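You operate a simulated robot arm through the tools that you are given. There is no shell and no other tool.

You are at the controls of a simulated robot arm. One attempt, no reset.

Task
Plug the wrist strap into the earth jack, then return the holder's cell to the long green tray.
Fine: holder switch off before the cell moves; multimeter off at the end.

Only the result counts: the job must be done as asked and must still hold three seconds after the hand-in. Knocking over, shifting, dropping, spilling or breaking anything else fails it.

Robot
A 6-joint arm with a two-finger gripper, fixed in place. Base frame: the origin is at the foot of the arm, x ahead of it, y to its left, z up; the work surface is at about z = 0.72. Readings come in m, degrees, newtons and seconds.
Its first joint turns from -166.0 to 166.0 degrees. Payload 3.43 kg.
Tool frame: the origin (TCP) lies between the finger pads and is the grasp point; the fingertips stand 0.02 m ahead of it; z points along the fingers, y is the line along which they close. The gripper opens to 0.19 m. The gripper's body begins 0.248 m behind the TCP.
Orientation is told as [roll, pitch, yaw] about the base's x, y, z axes, in that order, counted from this pose: with the fingers straight down and closing along the base's y, the tool's x points along the base's -x, its y along +y and its z along -z.

Tools
- The arm moves only by the tool send_rows. Its arguments are lists of equal length, an entry for each row: "translation": the shift along the tool's x, y, z in m, a list of three; "rot": the turn, a rotation vector about the tool's x, y, z in degrees, a list of three; "claw": the gripper command, from -1 (fully open) to 1 (shut), values between in proportion. In form: {"translation": [[x, y, z], ...], "rot": [[ax, ay, az], ...], "claw": [claw, ...]}. A call has 1 to 20 rows; each row is the pose to reach, as a shift and turn from the pose commanded when the call began, along the tool's axes at that moment. Rows are played at 5 a second. More than 0.05 m and 8.6 degrees between two rows, or a gripper value outside its range, and nothing of the call is played. A pose out of reach is approached as far as the arm can. The call stops where the force on the tool passes 40 N (or 10 N more than at its start, if that is more) or the arm is blocked; 0.2 s more then pass. Each finger travels about 0.045 m/s and halts on what it meets, pressing with about 39 N; the grip force reading is that of the motor and also rises with nothing between the fingers. The clock runs only during rows and for 0.2 s after the last one: add rows that repeat a pose to give the fingers time. It gives the time, the measured TCP pose, the force on the tool (base axes), the opening and the grip force at its end, in the units of the frame above (readings bear some noise), with the torque about the TCP (base axes, N m) and any sound that the robot's microphone picked up.
- Cameras (640 x 400 px; columns grow to the right, rows downward): "scene" is fixed at [0.2289, -0.5023, 1.446]; the picture's right is [0.63, -0.77, 0.00], its down [-0.50, -0.41, -0.76] and it looks along [0.59, 0.48, -0.65] (base axes); focal length 328 px, centre (320, 200). "wrist" rides on the gripper at [0.07, -0.008, -0.288] in the tool frame; the picture's right is [0.12, 0.99, 0.00], its down [-0.96, 0.12, -0.25] and it looks along [-0.25, 0.03, 0.97] (tool axes); focal length 261 px, centre (320, 200). There is no depth. A picture from a camera that has moved, and an enlarged one, comes with that camera's place and axes in the base frame and with its lens. The place of the scene camera against the robot may be out by one fixed shift of up to 0.018 m in any direction.
- camera(camera): a new picture of that camera. The clock stands still meanwhile.
- slide_trunk(by): slides the trunk up (or, below 0, down) by that many m; the arm rides with it, the base frame stays. It gives what a move gives, with no picture.
- zoom(camera, box): a new picture of the part [left, top, right, bottom] of that camera's present view, enlarged. The clock stands still meanwhile.
- close_job(): hands the job in; it is judged then, once.

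Nothing tells you positions but the pictures and the camera data. Unless the task says otherwise, let go and move clear before handing in.

The tools are called after "Call:" as name(argument=value, ...) on one line, values as JSON. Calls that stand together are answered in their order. send_rows: Moves the arm, as the interface text tells. Its arguments: {"type":"object","properties":{"translation":{"type":"array"},"rot":{"type":"array"},"claw":{"type":"array"}},"required":["translation","rot","claw"]} The other tools are called the same way: slide_trunk (by) slides the trunk up or down; camera (camera) takes a picture; zoom (camera, box) takes an enlarged picture of a part of a camera's view; close_job () hands the job in.

At the start:

```text
clock: 0.0
eef_pos: [0.9183, 0.122, 1.0658]
tcp_rot: [0.0, 0.0, -0.1]
wrist_force: [-0.8, -0.2, 0.2]
wrist_torque: [0.01, 0.01, -0.01]
width: 0.1901
gripper_force: 0.0
trunk travel left (down, up): [-0.15, 0.09]
```

scene: 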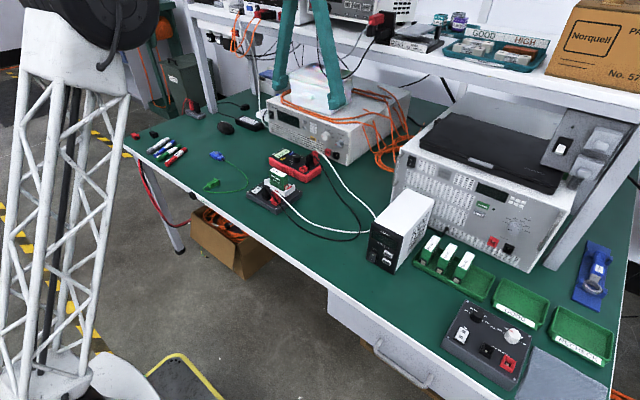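
wrist: 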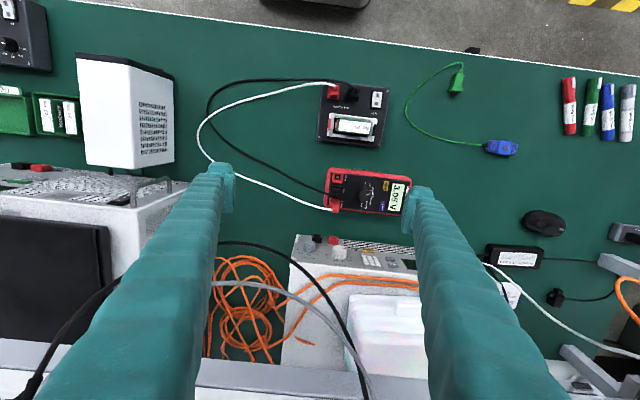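

I see a bench with a cell holder wired to a red multimeter, a green cord with a blue and a green plug, green trays and several instruments. I'll enlarge the views to identify everything before moving.

Call:
zoom(camera="scene", box=[180, 120, 380, 245])

Call:
zoom(camera="scene", box=[380, 180, 640, 400])

Call:
zoom(camera="wrist", box=[300, 50, 540, 230])

Call:
zoom(camera="wrist", box=[0, 0, 200, 200])

Call:
zoom(camera="scene", box=[390, 90, 600, 270])

Call:
zoom(camera="scene", box=[120, 60, 320, 200])

```text
3.20 times, centred on (280, 182) of scene
camera zoom: at [0.2289, -0.5023, 1.446], right [0.63, -0.77, 0.0], down [-0.5, -0.41, -0.76], along [0.59, 0.48, -0.65], focal length 1049 px, centre (448, 256)
```

zoom: 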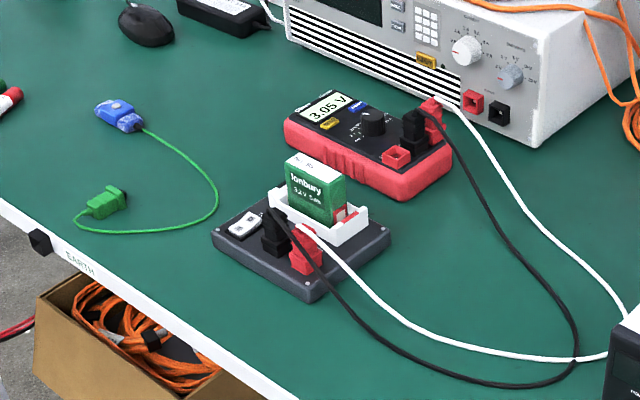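

```text
1.82 times, centred on (510, 290) of scene
camera zoom: at [0.2289, -0.5023, 1.446], right [0.63, -0.77, 0.0], down [-0.5, -0.41, -0.76], along [0.59, 0.48, -0.65], focal length 596 px, centre (-26, 36)
```

zoom: 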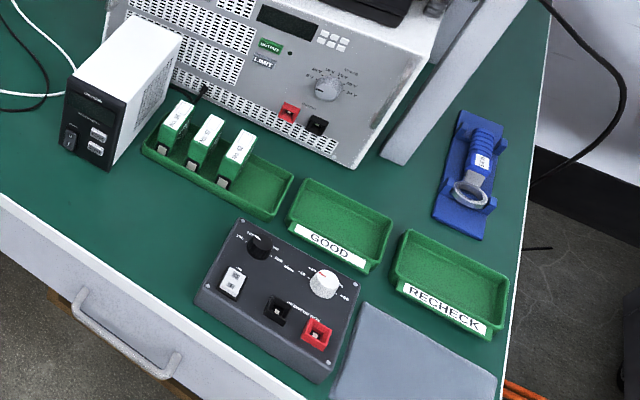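

```text
2.22 times, centred on (420, 140) of wrist
camera zoom: at [0.849, 0.113, 1.3526], right [-0.12, 0.99, 0.0], down [0.96, 0.12, 0.25], along [0.25, 0.03, -0.97], focal length 579 px, centre (98, 333)
```

zoom: 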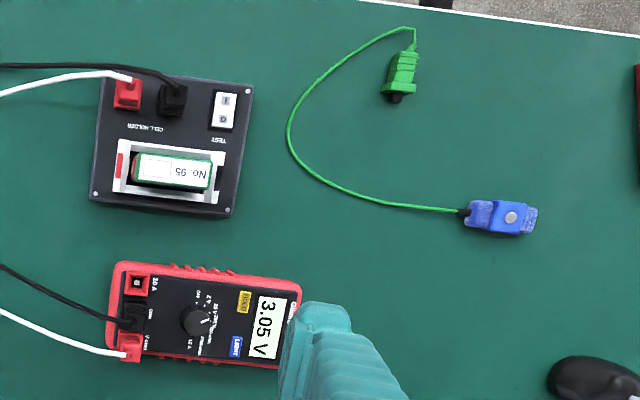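

```text
2.00 times, centred on (100, 100) of wrist
camera zoom: at [0.849, 0.113, 1.3526], right [-0.12, 0.99, 0.0], down [0.96, 0.12, 0.25], along [0.25, 0.03, -0.97], focal length 521 px, centre (760, 400)
```

zoom: 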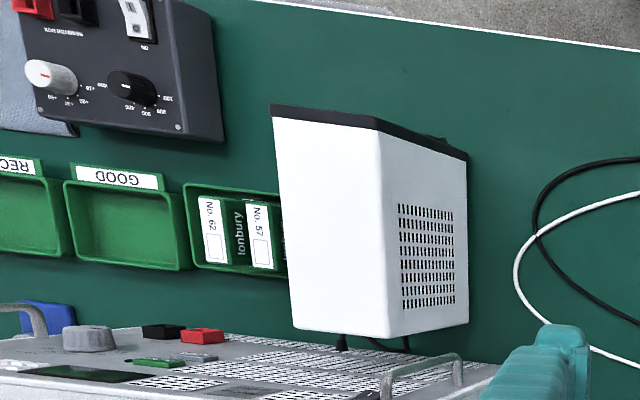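

```text
2.22 times, centred on (495, 180) of scene
camera zoom: at [0.2289, -0.5023, 1.446], right [0.63, -0.77, 0.0], down [-0.5, -0.41, -0.76], along [0.59, 0.48, -0.65], focal length 728 px, centre (-69, 244)
```

zoom: 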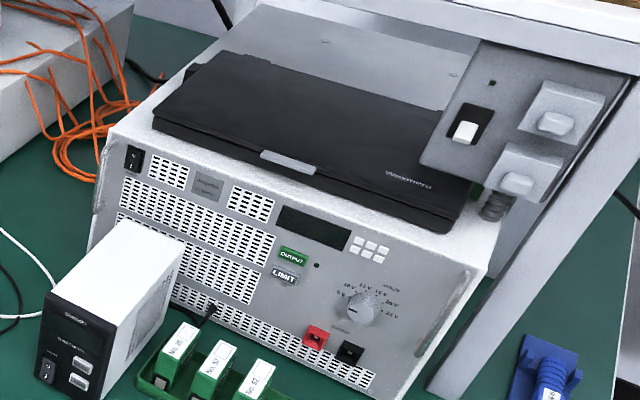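

```text
2.86 times, centred on (220, 130) of scene
camera zoom: at [0.2289, -0.5023, 1.446], right [0.63, -0.77, 0.0], down [-0.5, -0.41, -0.76], along [0.59, 0.48, -0.65], focal length 937 px, centre (606, 400)
```

zoom: 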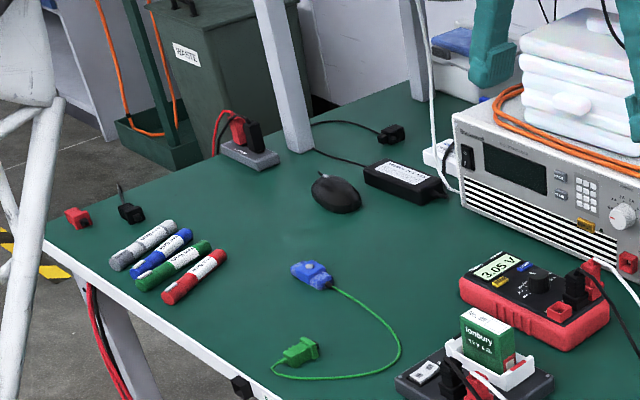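

The earth jack seems to be the black fitting on the bench's front edge (about x 0.63, y 0.41). I'll look closer at it and at the holder, meter and tray.

Call:
zoom(camera="scene", box=[180, 170, 240, 208])

Call:
zoom(camera="scene", box=[240, 165, 310, 215])

Call:
zoom(camera="scene", box=[260, 140, 330, 190])

Call:
zoom(camera="scene", box=[410, 220, 510, 305])

Call:
zoom(camera="wrist", box=[325, 160, 415, 220])

Call:
zoom(camera="wrist", box=[310, 75, 400, 155])

Call:
zoom(camera="wrist", box=[430, 40, 530, 165])

```text
10.53 times, centred on (210, 189) of scene
camera zoom: at [0.2289, -0.5023, 1.446], right [0.63, -0.77, 0.0], down [-0.5, -0.41, -0.76], along [0.59, 0.48, -0.65], focal length 3450 px, centre (1478, 316)
```

zoom: 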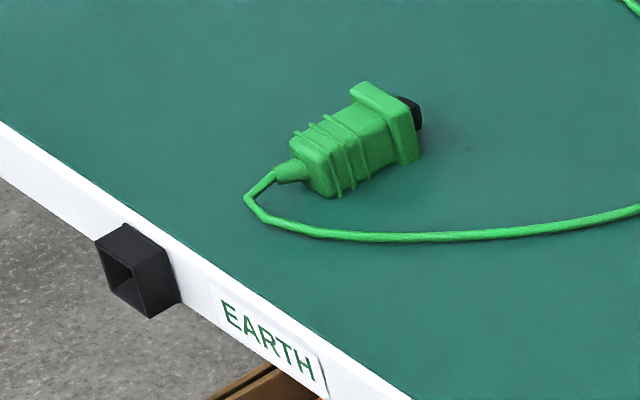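

```text
8.00 times, centred on (275, 190) of scene
camera zoom: at [0.2289, -0.5023, 1.446], right [0.63, -0.77, 0.0], down [-0.5, -0.41, -0.76], along [0.59, 0.48, -0.65], focal length 2622 px, centre (680, 280)
```

zoom: 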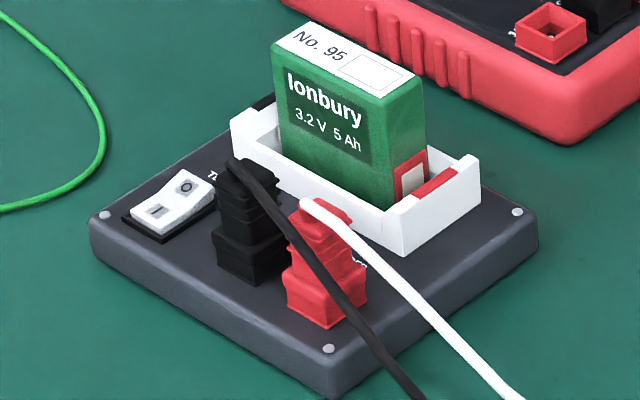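

```text
8.00 times, centred on (295, 165) of scene
camera zoom: at [0.2289, -0.5023, 1.446], right [0.63, -0.77, 0.0], down [-0.5, -0.41, -0.76], along [0.59, 0.48, -0.65], focal length 2622 px, centre (520, 480)
```

zoom: 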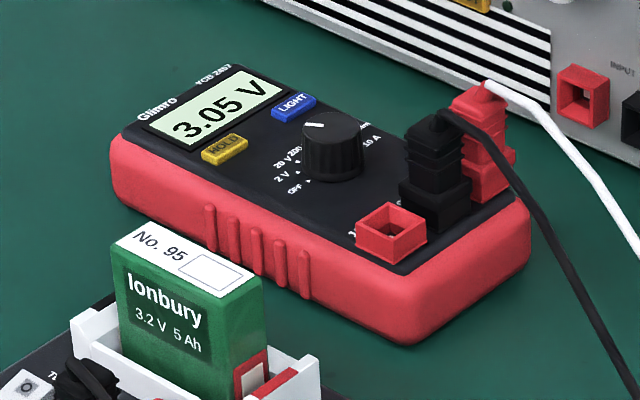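

```text
4.71 times, centred on (460, 262) of scene
camera zoom: at [0.2289, -0.5023, 1.446], right [0.63, -0.77, 0.0], down [-0.5, -0.41, -0.76], along [0.59, 0.48, -0.65], focal length 1543 px, centre (-339, -94)
```

zoom: 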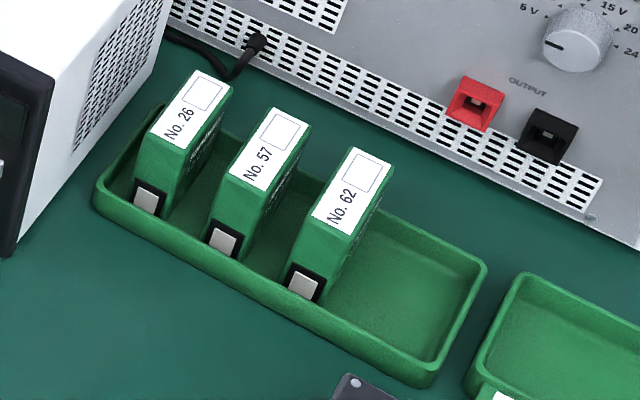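

```text
6.67 times, centred on (370, 190) of wrist
camera zoom: at [0.849, 0.113, 1.3526], right [-0.12, 0.99, 0.0], down [0.96, 0.12, 0.25], along [0.25, 0.03, -0.97], focal length 1738 px, centre (-13, 267)
```

zoom: 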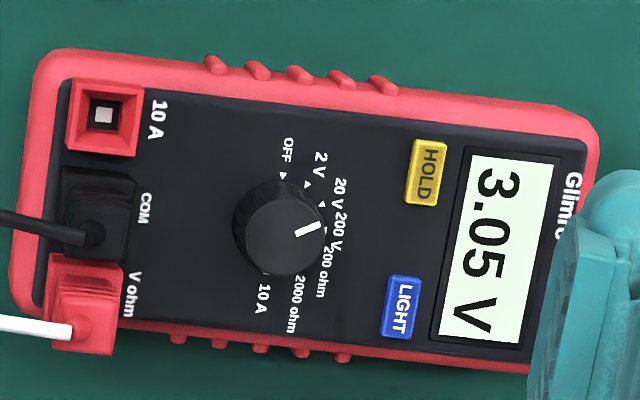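

```text
5.00 times, centred on (355, 115) of wrist
camera zoom: at [0.849, 0.113, 1.3526], right [-0.12, 0.99, 0.0], down [0.96, 0.12, 0.25], along [0.25, 0.03, -0.97], focal length 1303 px, centre (145, 625)
```

zoom: 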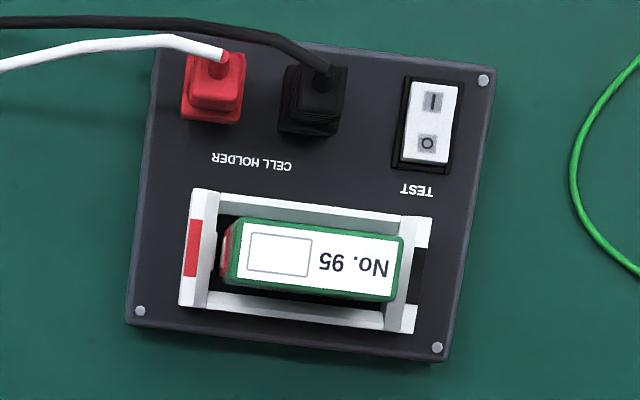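

```text
3.20 times, centred on (480, 102) of wrist
camera zoom: at [0.849, 0.113, 1.3526], right [-0.12, 0.99, 0.0], down [0.96, 0.12, 0.25], along [0.25, 0.03, -0.97], focal length 834 px, centre (-192, 512)
```

zoom: 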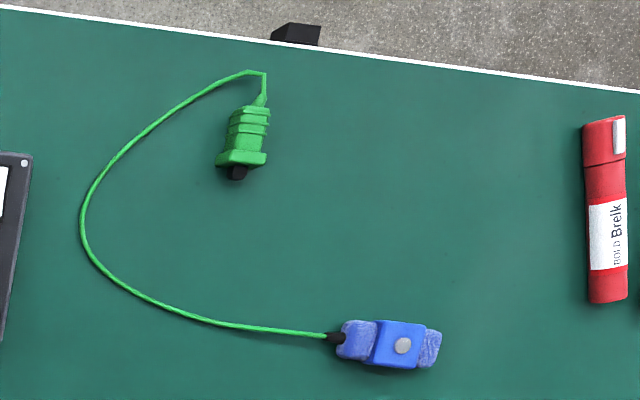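

The jack is a black square socket on the front edge facing the robot, and the green plug lies nose-away, close to the right direction. I move the open gripper above the plug for a better look.

Call:
send_rows(translation=[[0.0275, 0.034, 0], [0.055, 0.069, 0], [0.082, 0.103, 0], [0.11, 0.137, 0.01], [0.137, 0.171, 0.03], [0.164, 0.205, 0.05], [0.191, 0.24, 0.06], [0.218, 0.274, 0.066], [0.218, 0.274, 0.066]], rot=[[0, 0, 0], [0, 0, 0], [0, 0, 0], [0, 0, 0], [0, 0, 0], [0, 0, 0], [0, 0, 0], [0, 0, 0], [0, 0, 0]], claw=[-1, -1, -1, -1, -1, -1, -1, -1, -1])

Call:
camera(camera="wrist")

Call:
camera(camera="scene")

```text
clock: 2.0
eef_pos: [0.6996, 0.3959, 0.9969]
tcp_rot: [0.1, 0.1, 0.0]
wrist_force: [0.2, 0.2, -0.1]
wrist_torque: [-0.01, -0.01, -0.01]
width: 0.1903
gripper_force: 0.1
trunk travel left (down, up): [-0.15, 0.09]
```

```text
taken
camera wrist: at [0.6305, 0.3878, 1.2853], right [-0.12, 0.99, 0.0], down [0.96, 0.11, 0.25], along [0.25, 0.03, -0.97], focal length 261 px, centre (320, 200)
```

wrist: 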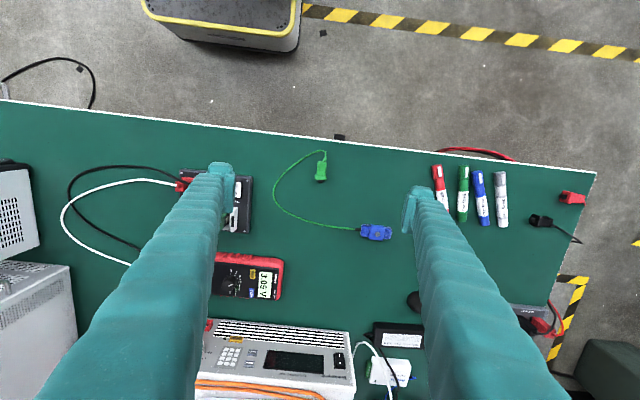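

```text
taken
```

scene: 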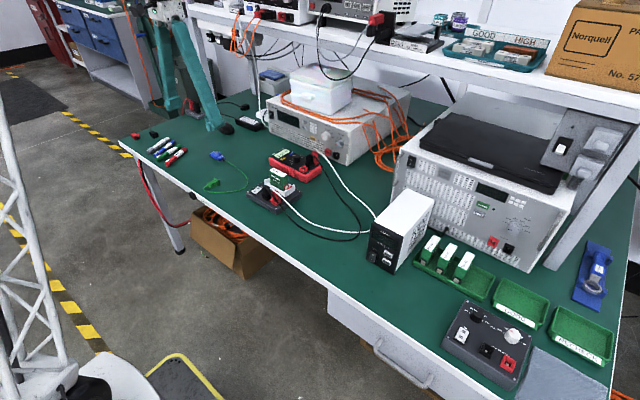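

Call:
zoom(camera="wrist", box=[280, 120, 380, 190])

```text
5.71 times, centred on (330, 155) of wrist
camera zoom: at [0.6305, 0.3878, 1.2853], right [-0.12, 0.99, 0.0], down [0.96, 0.11, 0.25], along [0.25, 0.03, -0.97], focal length 1489 px, centre (263, 457)
```

zoom: 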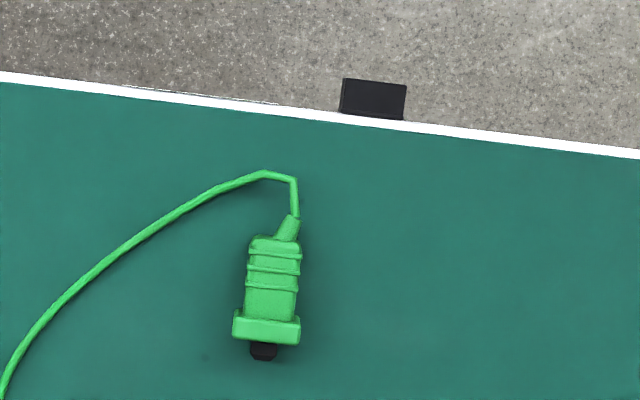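

The plug body is at about (0.70, 0.40), nose pointing +x, and the jack is centred near (0.63, 0.43). I narrow the fingers and descend to just above the plug, then check the alignment.

Call:
send_rows(translation=[[0.003, 0.002, 0.04], [0.007, 0.004, 0.08], [0.007, 0.004, 0.12], [0.007, 0.004, 0.16], [0.007, 0.004, 0.19], [0.007, 0.004, 0.19], [0.007, 0.004, 0.19], [0.007, 0.004, 0.19], [0.007, 0.004, 0.19], [0.007, 0.004, 0.19]], rot=[[0, 0, 0], [0, 0, 0], [0, 0, 0], [0, 0, 0], [0, 0, 0], [0, 0, 0], [0, 0, 0], [0, 0, 0], [0, 0, 0], [0, 0, 0]], claw=[0.64, 0.64, 0.64, 0.64, 0.64, 0.64, 0.64, 0.64, 0.64, 0.64])

Call:
camera(camera="wrist")

Call:
zoom(camera="scene", box=[170, 150, 250, 210])

```text
clock: 4.2
eef_pos: [0.6947, 0.3997, 0.8078]
tcp_rot: [0.0, 0.0, 0.0]
wrist_force: [0.4, 0.0, -0.8]
wrist_torque: [0.01, 0.04, 0.01]
width: 0.0343
gripper_force: 0.0
trunk travel left (down, up): [-0.15, 0.09]
```

```text
taken
camera wrist: at [0.6251, 0.3915, 1.0964], right [-0.12, 0.99, 0.0], down [0.96, 0.12, 0.25], along [0.25, 0.03, -0.97], focal length 261 px, centre (320, 200)
```

wrist: 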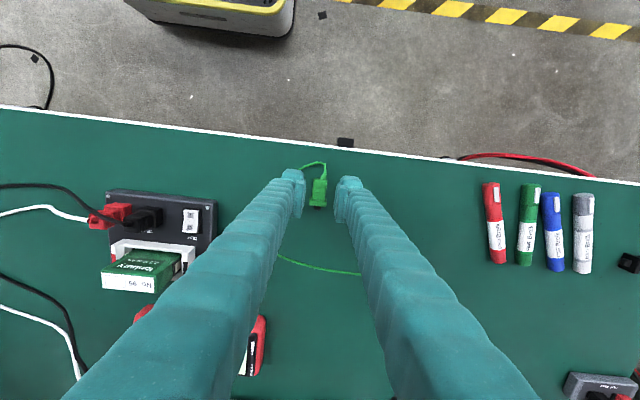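

```text
6.67 times, centred on (210, 180) of scene
camera zoom: at [0.2289, -0.5023, 1.446], right [0.63, -0.77, 0.0], down [-0.5, -0.41, -0.76], along [0.59, 0.48, -0.65], focal length 2185 px, centre (1053, 333)
```

zoom: 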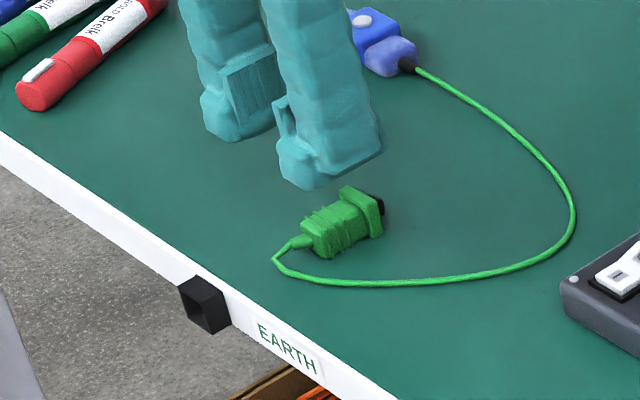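

Call:
zoom(camera="wrist", box=[270, 130, 370, 230])

```text
4.00 times, centred on (320, 180) of wrist
camera zoom: at [0.6251, 0.3915, 1.0964], right [-0.12, 0.99, 0.0], down [0.96, 0.12, 0.25], along [0.25, 0.03, -0.97], focal length 1043 px, centre (320, 280)
```

zoom: 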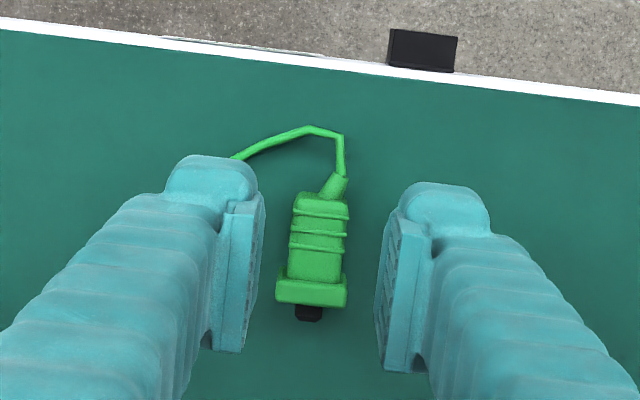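

Call:
send_rows(translation=[[0.002, 0, 0.03], [0.002, 0, 0.055], [0.002, 0, 0.061], [0.002, 0, 0.061]], rot=[[0, 0, 0], [0, 0, 0], [0, 0, 0], [0, 0, 0]], claw=[0.64, 0.64, 0.64, 0.64])

Call:
zoom(camera="wrist", box=[270, 130, 370, 230])

Call:
zoom(camera="scene", box=[180, 160, 240, 205])

```text
clock: 5.2
eef_pos: [0.6927, 0.3982, 0.7482]
tcp_rot: [0.0, 0.0, 0.0]
wrist_force: [-0.4, -1.4, 0.2]
wrist_torque: [0.0, -0.04, 0.05]
width: 0.0341
gripper_force: 0.0
trunk travel left (down, up): [-0.15, 0.09]
```

```text
4.00 times, centred on (320, 180) of wrist
camera zoom: at [0.6226, 0.3908, 1.036], right [-0.12, 0.99, 0.0], down [0.96, 0.12, 0.25], along [0.25, 0.03, -0.97], focal length 1043 px, centre (320, 280)
```

zoom: 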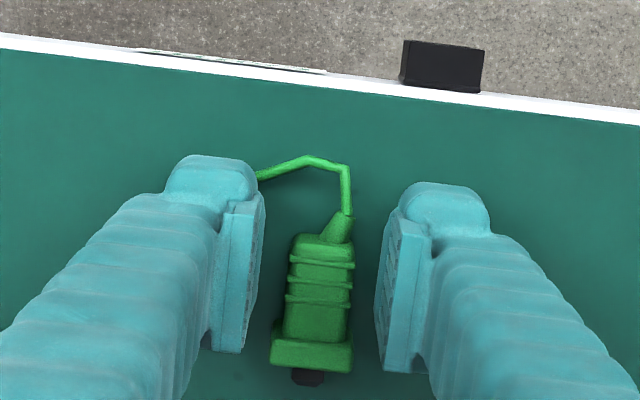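

```text
8.89 times, centred on (210, 182) of scene
camera zoom: at [0.2289, -0.5023, 1.446], right [0.63, -0.77, 0.0], down [-0.5, -0.41, -0.76], along [0.59, 0.48, -0.65], focal length 2914 px, centre (1298, 356)
```

zoom: 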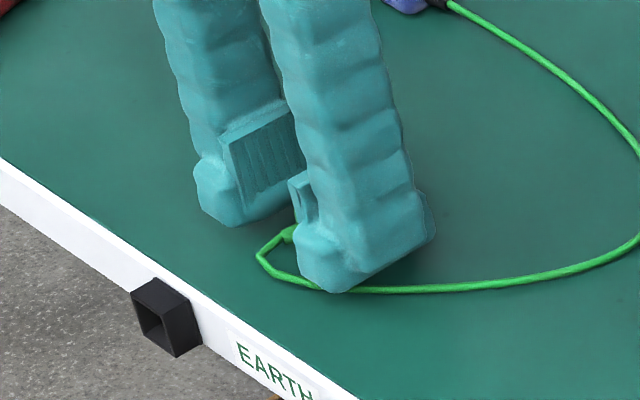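

Call:
send_rows(translation=[[0.004, 0.0, 0.002], [0.004, 0.0, 0.002], [0.004, 0.0, 0.002], [0.004, 0.0, 0.002], [0.004, 0.0, 0.002]], rot=[[0, 0, 0], [0, 0, 0], [0, 0, 0], [0, 0, 0], [0, 0, 0]], claw=[0.64, 1, 1, 1, 1])

Call:
zoom(camera="wrist", box=[270, 130, 370, 230])

```text
clock: 6.4
eef_pos: [0.6889, 0.3991, 0.7466]
tcp_rot: [0.1, 0.1, -0.1]
wrist_force: [0.3, 0.4, 1.4]
wrist_torque: [0.02, -0.04, 0.0]
width: 0.017
gripper_force: 39.0
trunk travel left (down, up): [-0.15, 0.09]
```

```text
4.00 times, centred on (320, 180) of wrist
camera zoom: at [0.6186, 0.3911, 1.0343], right [-0.12, 0.99, 0.0], down [0.96, 0.12, 0.25], along [0.25, 0.03, -0.97], focal length 1043 px, centre (320, 280)
```

zoom: 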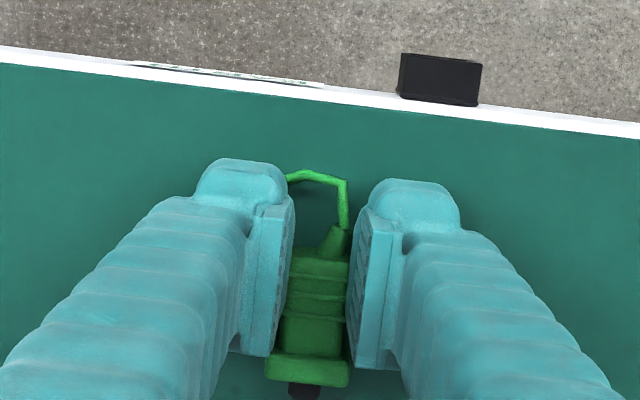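

The plug is gripped (width 17 mm). I lift it, carry it out over the front edge in line with the jack, and check the alignment.

Call:
send_rows(translation=[[0, 0, -0.03], [0, 0, -0.06], [0.035, 0.008, -0.06], [0.07, 0.016, -0.06], [0.1, 0.024, -0.06], [0.13, 0.0305, -0.06], [0.13, 0.0305, -0.06], [0.13, 0.0305, -0.06]], rot=[[0, 0, 0], [0, 0, 0], [0, 0, 0], [0, 0, 0], [0, 0, 0], [0, 0, 0], [0, 0, 0], [0, 0, 0]], claw=[1, 1, 1, 1, 1, 1, 1, 1])

Call:
camera(camera="wrist")

Call:
zoom(camera="wrist", box=[270, 150, 370, 250])

Call:
zoom(camera="scene", box=[150, 160, 230, 220])

```text
clock: 8.2
eef_pos: [0.5567, 0.4301, 0.8057]
tcp_rot: [0.1, 0.0, 0.0]
wrist_force: [-0.2, 0.2, -0.2]
wrist_torque: [-0.06, 0.01, 0.03]
width: 0.0169
gripper_force: 38.8
trunk travel left (down, up): [-0.15, 0.09]
```

```text
taken
camera wrist: at [0.488, 0.4213, 1.0944], right [-0.12, 0.99, 0.0], down [0.96, 0.12, 0.25], along [0.25, 0.03, -0.97], focal length 261 px, centre (320, 200)
```

wrist: 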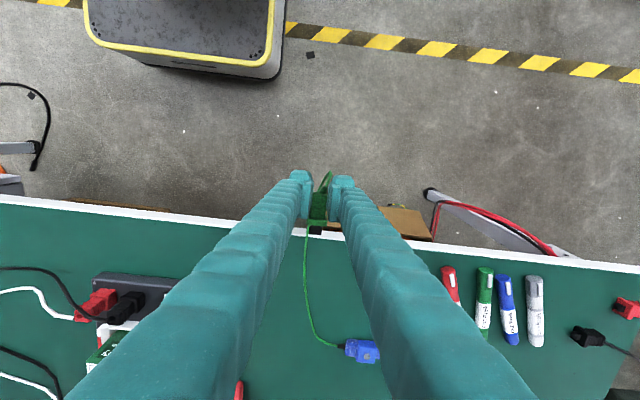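

```text
4.00 times, centred on (320, 200) of wrist
camera zoom: at [0.488, 0.4213, 1.0944], right [-0.12, 0.99, 0.0], down [0.96, 0.12, 0.25], along [0.25, 0.03, -0.97], focal length 1043 px, centre (320, 200)
```

zoom: 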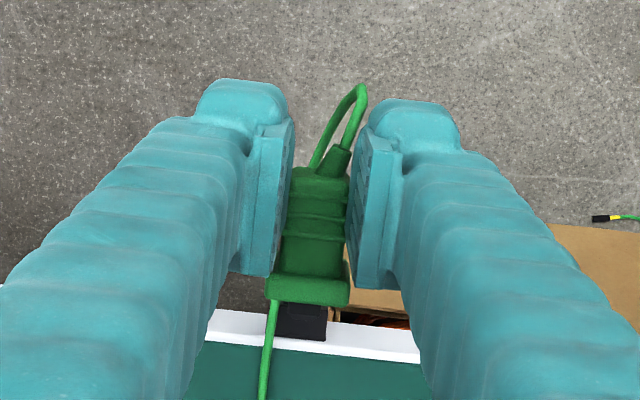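

```text
6.67 times, centred on (190, 190) of scene
camera zoom: at [0.2289, -0.5023, 1.446], right [0.63, -0.77, 0.0], down [-0.5, -0.41, -0.76], along [0.59, 0.48, -0.65], focal length 2185 px, centre (1187, 267)
```

zoom: 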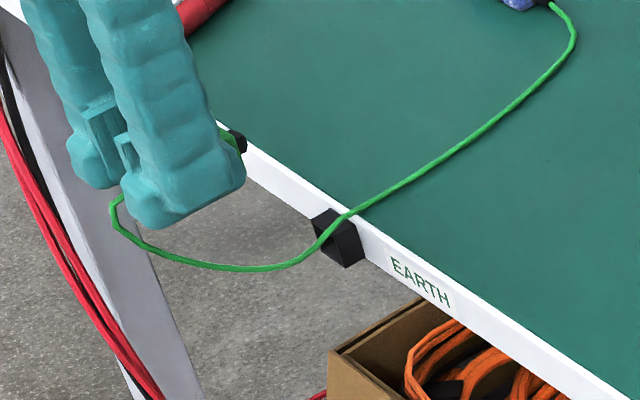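

Call:
send_rows(translation=[[0, 0, 0.03], [0, 0, 0.06], [0, 0, 0.085], [0, 0, 0.085], [0, 0, 0.085]], rot=[[0, 0, 0], [0, 0, 0], [0, 0, 0], [0, 0, 0], [0, 0, 0]], claw=[1, 1, 1, 1, 1])

Call:
zoom(camera="wrist", box=[270, 150, 370, 250])

Call:
zoom(camera="scene", box=[160, 170, 220, 215])

```text
clock: 9.4
eef_pos: [0.5588, 0.4294, 0.7205]
tcp_rot: [-0.1, 0.0, -0.1]
wrist_force: [0.6, 0.3, 0.3]
wrist_torque: [-0.02, 0.0, 0.0]
width: 0.0166
gripper_force: 39.0
trunk travel left (down, up): [-0.15, 0.09]
```

```text
4.00 times, centred on (320, 200) of wrist
camera zoom: at [0.4886, 0.4218, 1.0086], right [-0.12, 0.99, 0.0], down [0.96, 0.12, 0.25], along [0.25, 0.03, -0.97], focal length 1043 px, centre (320, 200)
```

zoom: 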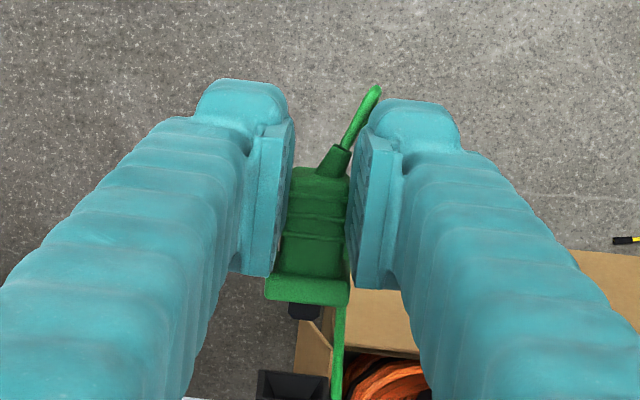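

```text
8.89 times, centred on (190, 192) of scene
camera zoom: at [0.2289, -0.5023, 1.446], right [0.63, -0.77, 0.0], down [-0.5, -0.41, -0.76], along [0.59, 0.48, -0.65], focal length 2914 px, centre (1476, 267)
```

zoom: 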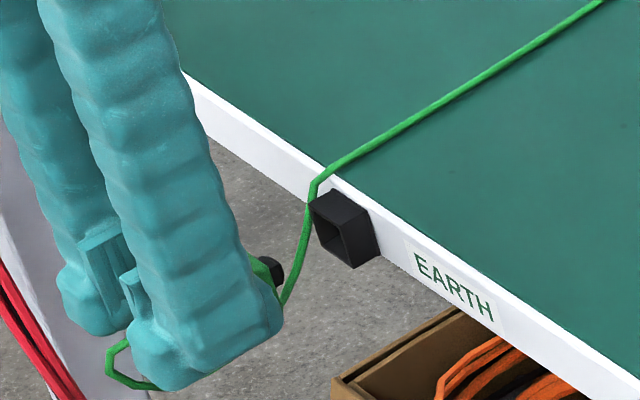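

Call:
zoom(camera="wrist", box=[290, 210, 350, 260])

Call:
zoom(camera="scene", box=[180, 182, 210, 206])

```text
8.00 times, centred on (320, 235) of wrist
camera zoom: at [0.4886, 0.4218, 1.0086], right [-0.12, 0.99, 0.0], down [0.96, 0.12, 0.25], along [0.25, 0.03, -0.97], focal length 2085 px, centre (320, -80)
```

zoom: 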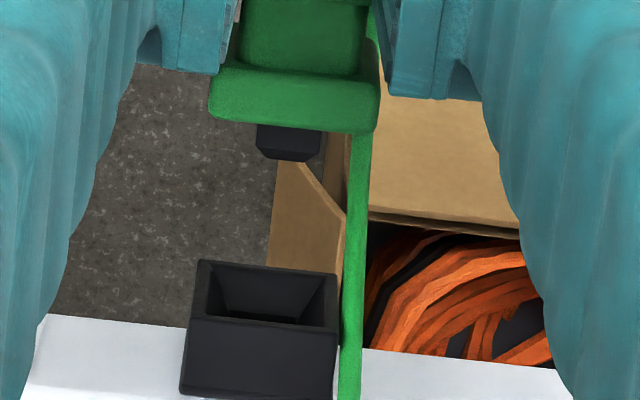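

```text
16.00 times, centred on (195, 194) of scene
camera zoom: at [0.2289, -0.5023, 1.446], right [0.63, -0.77, 0.0], down [-0.5, -0.41, -0.76], along [0.59, 0.48, -0.65], focal length 5245 px, centre (2320, 296)
```

zoom: 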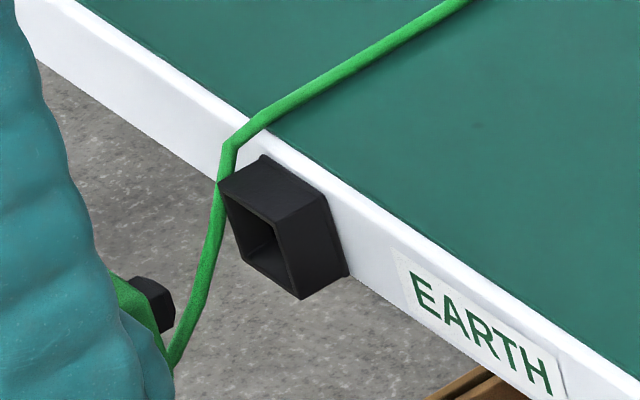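

Call:
zoom(camera="scene", box=[182, 188, 202, 204])

Call:
zoom(camera="wrist", box=[300, 190, 340, 232])

```text
16.00 times, centred on (192, 196) of scene
camera zoom: at [0.2289, -0.5023, 1.446], right [0.63, -0.77, 0.0], down [-0.5, -0.41, -0.76], along [0.59, 0.48, -0.65], focal length 5245 px, centre (2368, 264)
```

zoom: 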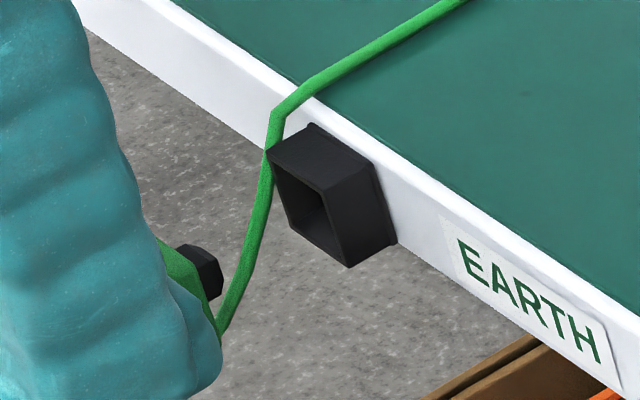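

```text
9.52 times, centred on (320, 211) of wrist
camera zoom: at [0.4886, 0.4218, 1.0086], right [-0.12, 0.99, 0.0], down [0.96, 0.12, 0.25], along [0.25, 0.03, -0.97], focal length 2482 px, centre (320, 95)
```

zoom: 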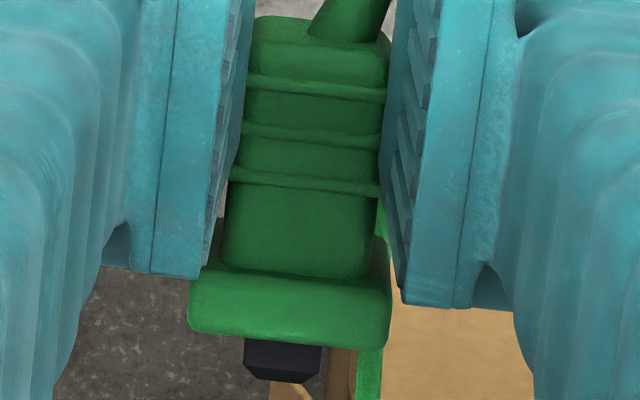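

The plug's nose is level in y with the jack but about 2.5 mm low. I raise it slightly and move up to the jack mouth.

Call:
send_rows(translation=[[0, -0.0003, -0.0025], [-0.008, -0.0003, -0.0025], [-0.016, -0.0003, -0.0025], [-0.02, -0.0003, -0.0025], [-0.02, -0.0003, -0.0025]], rot=[[0, 0, 0], [0, 0, 0], [0, 0, 0], [0, 0, 0], [0, 0, 0]], claw=[1, 1, 1, 1, 1])

Call:
zoom(camera="scene", box=[182, 188, 202, 204])

Call:
zoom(camera="wrist", box=[300, 190, 340, 232])

```text
clock: 10.6
eef_pos: [0.5778, 0.4313, 0.7229]
tcp_rot: [0.0, 0.0, 0.0]
wrist_force: [0.0, 0.4, 0.2]
wrist_torque: [0.01, -0.01, 0.07]
width: 0.017
gripper_force: 39.0
trunk travel left (down, up): [-0.15, 0.09]
```

```text
16.00 times, centred on (192, 196) of scene
camera zoom: at [0.2289, -0.5023, 1.446], right [0.63, -0.77, 0.0], down [-0.5, -0.41, -0.76], along [0.59, 0.48, -0.65], focal length 5245 px, centre (2368, 264)
```

zoom: 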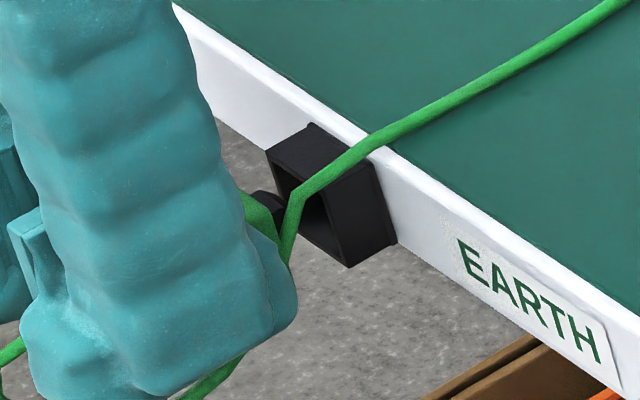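

```text
9.52 times, centred on (320, 211) of wrist
camera zoom: at [0.5084, 0.4221, 1.0113], right [-0.12, 0.99, 0.0], down [0.96, 0.11, 0.25], along [0.25, 0.03, -0.97], focal length 2482 px, centre (320, 95)
```

zoom: 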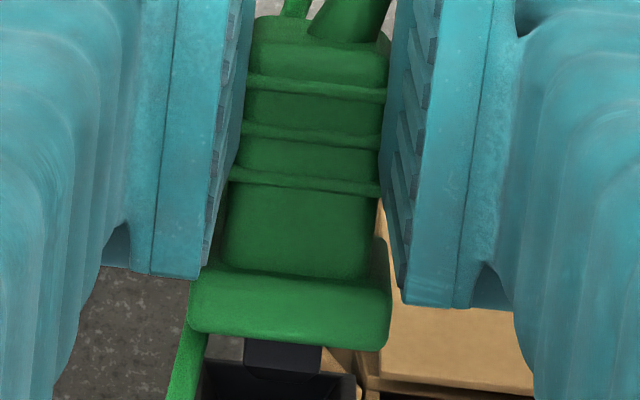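

Call:
send_rows(translation=[[-0.003, 0, 0], [-0.006, 0, 0], [-0.008, 0, 0], [-0.008, 0, 0]], rot=[[0, 0, 0], [0, 0, 0], [0, 0, 0], [0, 0, 0]], claw=[1, 1, 1, 1])

Call:
zoom(camera="scene", box=[182, 188, 202, 204])

Call:
zoom(camera="wrist", box=[300, 190, 340, 232])

```text
clock: 11.6
eef_pos: [0.5856, 0.4298, 0.7228]
tcp_rot: [0.0, 0.0, 0.0]
wrist_force: [0.1, -0.4, 0.1]
wrist_torque: [-0.01, 0.01, -0.02]
width: 0.0169
gripper_force: 39.1
trunk travel left (down, up): [-0.15, 0.09]
```

```text
16.00 times, centred on (192, 196) of scene
camera zoom: at [0.2289, -0.5023, 1.446], right [0.63, -0.77, 0.0], down [-0.5, -0.41, -0.76], along [0.59, 0.48, -0.65], focal length 5245 px, centre (2368, 264)
```

zoom: 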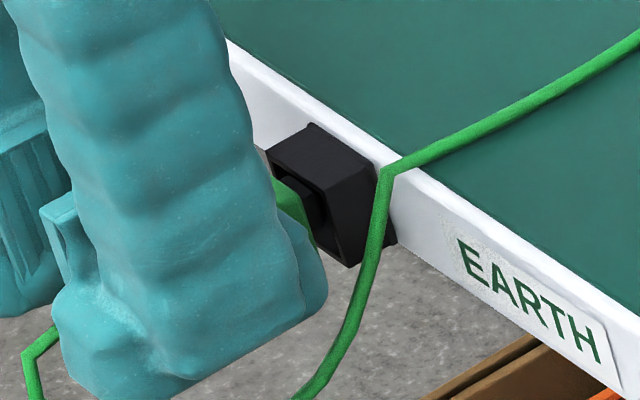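

```text
9.52 times, centred on (320, 211) of wrist
camera zoom: at [0.5157, 0.4217, 1.0111], right [-0.12, 0.99, 0.0], down [0.96, 0.12, 0.25], along [0.25, 0.03, -0.97], focal length 2482 px, centre (320, 95)
```

zoom: 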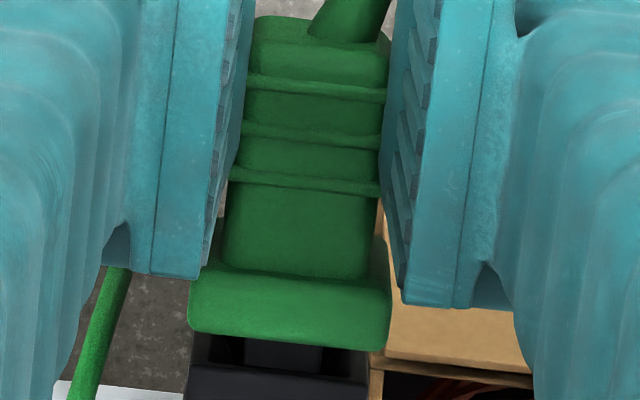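

Call:
send_rows(translation=[[-0.003, -0.0003, 0], [-0.005, -0.0005, 0], [-0.007, -0.0005, 0], [-0.009, -0.0005, 0], [-0.009, -0.0005, 0]], rot=[[0, 0, 0], [0, 0, 0], [0, 0, 0], [0, 0, 0], [0, 0, 0]], claw=[1, 1, 1, 1, 1])

Call:
zoom(camera="scene", box=[182, 188, 202, 204])

Call:
zoom(camera="wrist", box=[300, 190, 340, 232])

```text
clock: 12.8
eef_pos: [0.5908, 0.4287, 0.722]
tcp_rot: [-0.1, 0.4, 0.0]
wrist_force: [-23.1, 18.4, 1.2]
wrist_torque: [0.16, -0.18, 0.17]
width: 0.0167
gripper_force: 38.6
trunk travel left (down, up): [-0.15, 0.09]
stopped in row 5: the force on the tool passed its limit at 43 N (the readings are from after the stop); the commanded pose is now the measured one
```

```text
16.00 times, centred on (192, 196) of scene
camera zoom: at [0.2289, -0.5023, 1.446], right [0.63, -0.77, 0.0], down [-0.5, -0.41, -0.76], along [0.59, 0.48, -0.65], focal length 5245 px, centre (2368, 264)
```

zoom: 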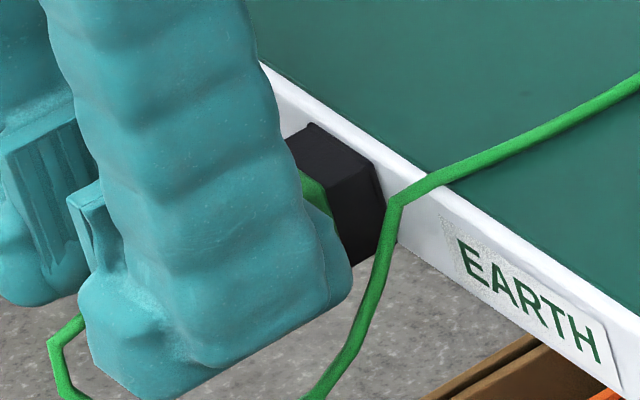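

```text
9.52 times, centred on (320, 211) of wrist
camera zoom: at [0.5234, 0.4221, 1.0107], right [-0.12, 0.99, 0.0], down [0.96, 0.11, 0.24], along [0.24, 0.03, -0.97], focal length 2482 px, centre (320, 95)
```

zoom: 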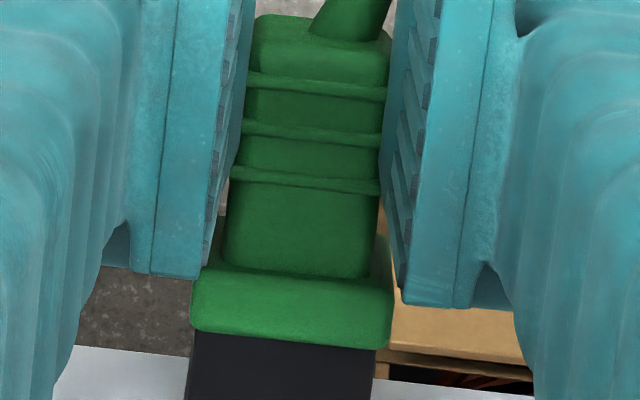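

Contact is at about the seated depth, with a sideways load. I ease +y by 1.2 mm and push a little further to confirm it is home.

Call:
send_rows(translation=[[0, 0.0006, 0], [0, 0.0012, 0], [-0.001, 0.0012, 0], [-0.002, 0.0012, 0], [-0.003, 0.0012, 0], [-0.003, 0.0012, 0]], rot=[[0, 0, 0], [0, 0, 0], [0, 0, 0], [0, 0, 0], [0, 0, 0], [0, 0, 0]], claw=[1, 1, 1, 1, 1, 1])

Call:
zoom(camera="scene", box=[182, 188, 202, 204])

Call:
zoom(camera="wrist", box=[300, 190, 340, 232])

```text
clock: 13.4
eef_pos: [0.592, 0.4293, 0.7218]
tcp_rot: [-0.1, 0.5, -0.4]
wrist_force: [-23.7, 23.0, 2.0]
wrist_torque: [0.2, -0.13, 0.14]
width: 0.0166
gripper_force: 39.3
trunk travel left (down, up): [-0.15, 0.09]
stopped in row 3: the force on the tool passed its limit at 41 N (the readings are from after the stop); the commanded pose is now the measured one
```

```text
16.00 times, centred on (192, 196) of scene
camera zoom: at [0.2289, -0.5023, 1.446], right [0.63, -0.77, 0.0], down [-0.5, -0.41, -0.76], along [0.59, 0.48, -0.65], focal length 5245 px, centre (2368, 264)
```

zoom: 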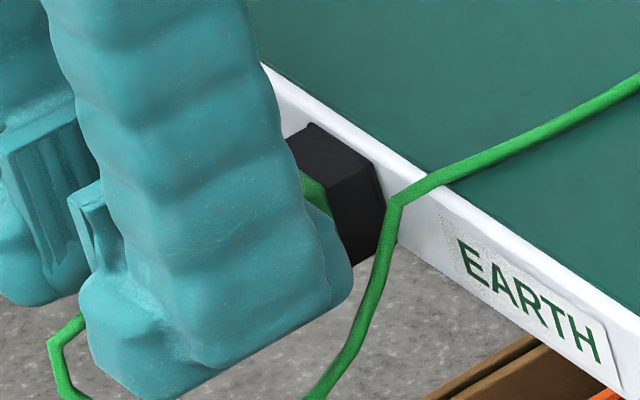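

```text
9.52 times, centred on (320, 211) of wrist
camera zoom: at [0.5241, 0.4221, 1.0108], right [-0.11, 0.99, 0.0], down [0.96, 0.11, 0.24], along [0.24, 0.03, -0.97], focal length 2482 px, centre (320, 95)
```

zoom: 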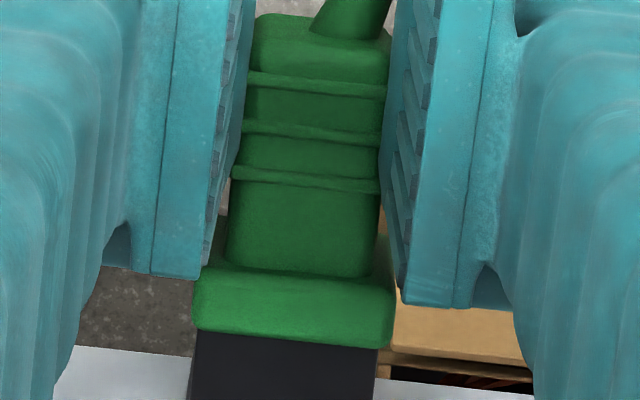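

Call:
send_rows(translation=[[0.001, 0, 0], [0.0015, 0, 0], [0.0015, 0, 0]], rot=[[0, 0, 0], [0, 0, 0], [0, 0, 0]], claw=[1, 1, 1])

Call:
zoom(camera="wrist", box=[300, 205, 340, 247])

Call:
zoom(camera="scene", box=[240, 165, 310, 215])

```text
clock: 14.2
eef_pos: [0.5926, 0.4296, 0.7211]
tcp_rot: [0.0, 0.3, -0.3]
wrist_force: [-13.8, 35.1, 1.2]
wrist_torque: [0.28, 0.17, 0.3]
width: 0.0166
gripper_force: 38.6
trunk travel left (down, up): [-0.15, 0.09]
```

```text
9.52 times, centred on (320, 226) of wrist
camera zoom: at [0.5236, 0.4219, 1.0106], right [-0.12, 0.99, 0.0], down [0.96, 0.11, 0.24], along [0.24, 0.03, -0.97], focal length 2482 px, centre (320, -48)
```

zoom: 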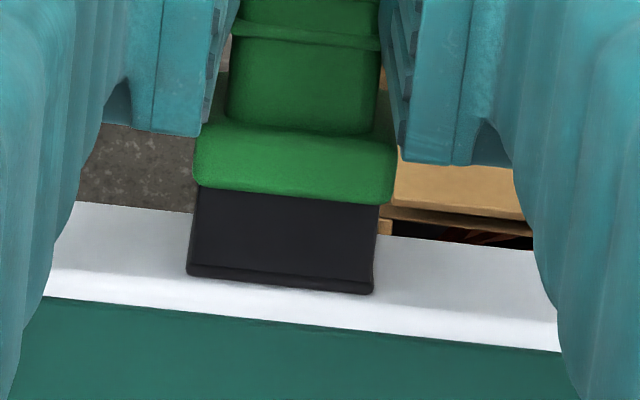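

```text
8.00 times, centred on (275, 190) of scene
camera zoom: at [0.2289, -0.5023, 1.446], right [0.63, -0.77, 0.0], down [-0.5, -0.41, -0.76], along [0.59, 0.48, -0.65], focal length 2622 px, centre (680, 280)
```

zoom: 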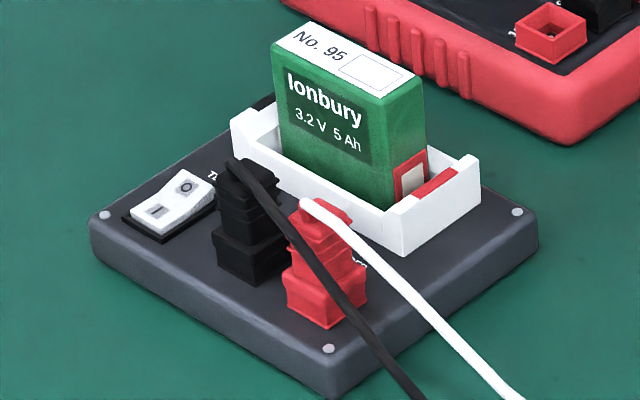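

Call:
send_rows(translation=[[0, 0.0005, 0], [0, 0.001, 0], [0, 0.001, 0]], rot=[[0, 0, 0], [0, 0, 0], [0, 0, 0]], claw=[1, 1, 1])

```text
clock: 15.0
eef_pos: [0.5921, 0.4298, 0.721]
tcp_rot: [-0.2, 0.4, -0.3]
wrist_force: [-4.7, 28.3, 5.5]
wrist_torque: [0.22, -0.09, 0.19]
width: 0.0167
gripper_force: 38.7
trunk travel left (down, up): [-0.15, 0.09]
```

Call:
send_rows(translation=[[0, 0.001, 0], [0, 0.002, 0], [0, 0.002, 0]], rot=[[0, 0, 0], [0, 0, 0], [0, 0, 0]], claw=[1, 1, 1])

```text
clock: 15.8
eef_pos: [0.5905, 0.43, 0.7195]
tcp_rot: [-0.3, 0.5, -0.2]
wrist_force: [-0.3, 0.7, 0.1]
wrist_torque: [-0.07, 0.06, -0.01]
width: 0.0167
gripper_force: 38.8
trunk travel left (down, up): [-0.15, 0.09]
```

Side load is gone. Now a final straight push along +x.

Call:
send_rows(translation=[[-0.001, 0, 0], [-0.002, 0, 0], [-0.003, 0, 0], [-0.004, 0, 0], [-0.004, 0, 0]], rot=[[0, 0, 0], [0, 0, 0], [0, 0, 0], [0, 0, 0], [0, 0, 0]], claw=[1, 1, 1, 1, 1])

Call:
zoom(camera="wrist", box=[300, 205, 340, 247])

Call:
zoom(camera="scene", box=[185, 188, 205, 204])

```text
clock: 17.0
eef_pos: [0.5937, 0.4319, 0.7216]
tcp_rot: [-0.3, 0.5, -0.2]
wrist_force: [-34.0, -11.7, -0.8]
wrist_torque: [-0.12, 0.35, -0.05]
width: 0.0171
gripper_force: 38.9
trunk travel left (down, up): [-0.15, 0.09]
```

```text
9.52 times, centred on (320, 226) of wrist
camera zoom: at [0.5257, 0.4241, 1.0104], right [-0.12, 0.99, 0.0], down [0.96, 0.11, 0.24], along [0.24, 0.02, -0.97], focal length 2482 px, centre (320, -48)
```

zoom: 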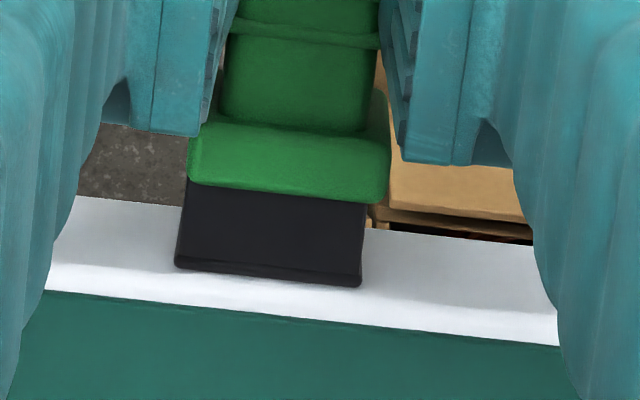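

```text
16.00 times, centred on (195, 196) of scene
camera zoom: at [0.2289, -0.5023, 1.446], right [0.63, -0.77, 0.0], down [-0.5, -0.41, -0.76], along [0.59, 0.48, -0.65], focal length 5245 px, centre (2320, 264)
```

zoom: 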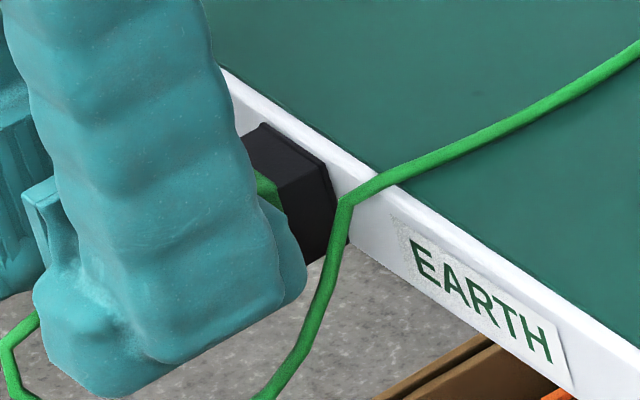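

Call:
send_rows(translation=[[0.001, -0.0005, 0], [0.003, -0.001, 0], [0.005, -0.001, 0], [0.005, -0.001, 0]], rot=[[0, 0, 0], [0, 0, 0], [0, 0, 0], [0, 0, 0]], claw=[1, 1, 1, 1])

Call:
zoom(camera="wrist", box=[300, 205, 340, 247])

```text
clock: 18.0
eef_pos: [0.5934, 0.4307, 0.7206]
tcp_rot: [-0.1, 0.3, -0.3]
wrist_force: [4.1, 4.0, -18.0]
wrist_torque: [0.06, 0.09, 0.1]
width: 0.0171
gripper_force: 39.0
trunk travel left (down, up): [-0.15, 0.09]
```

```text
9.52 times, centred on (320, 226) of wrist
camera zoom: at [0.5245, 0.4232, 1.0103], right [-0.11, 0.99, 0.0], down [0.96, 0.11, 0.24], along [0.24, 0.03, -0.97], focal length 2482 px, centre (320, -48)
```

zoom: 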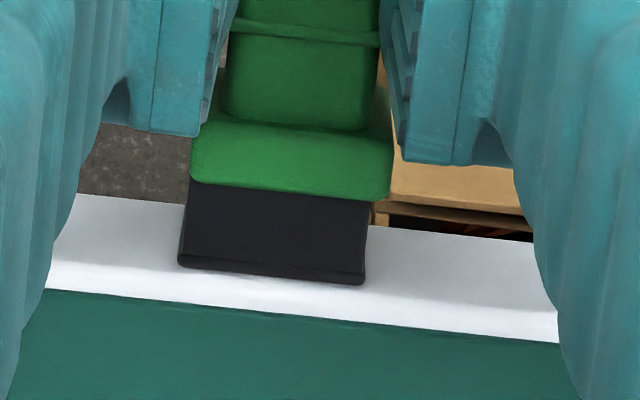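

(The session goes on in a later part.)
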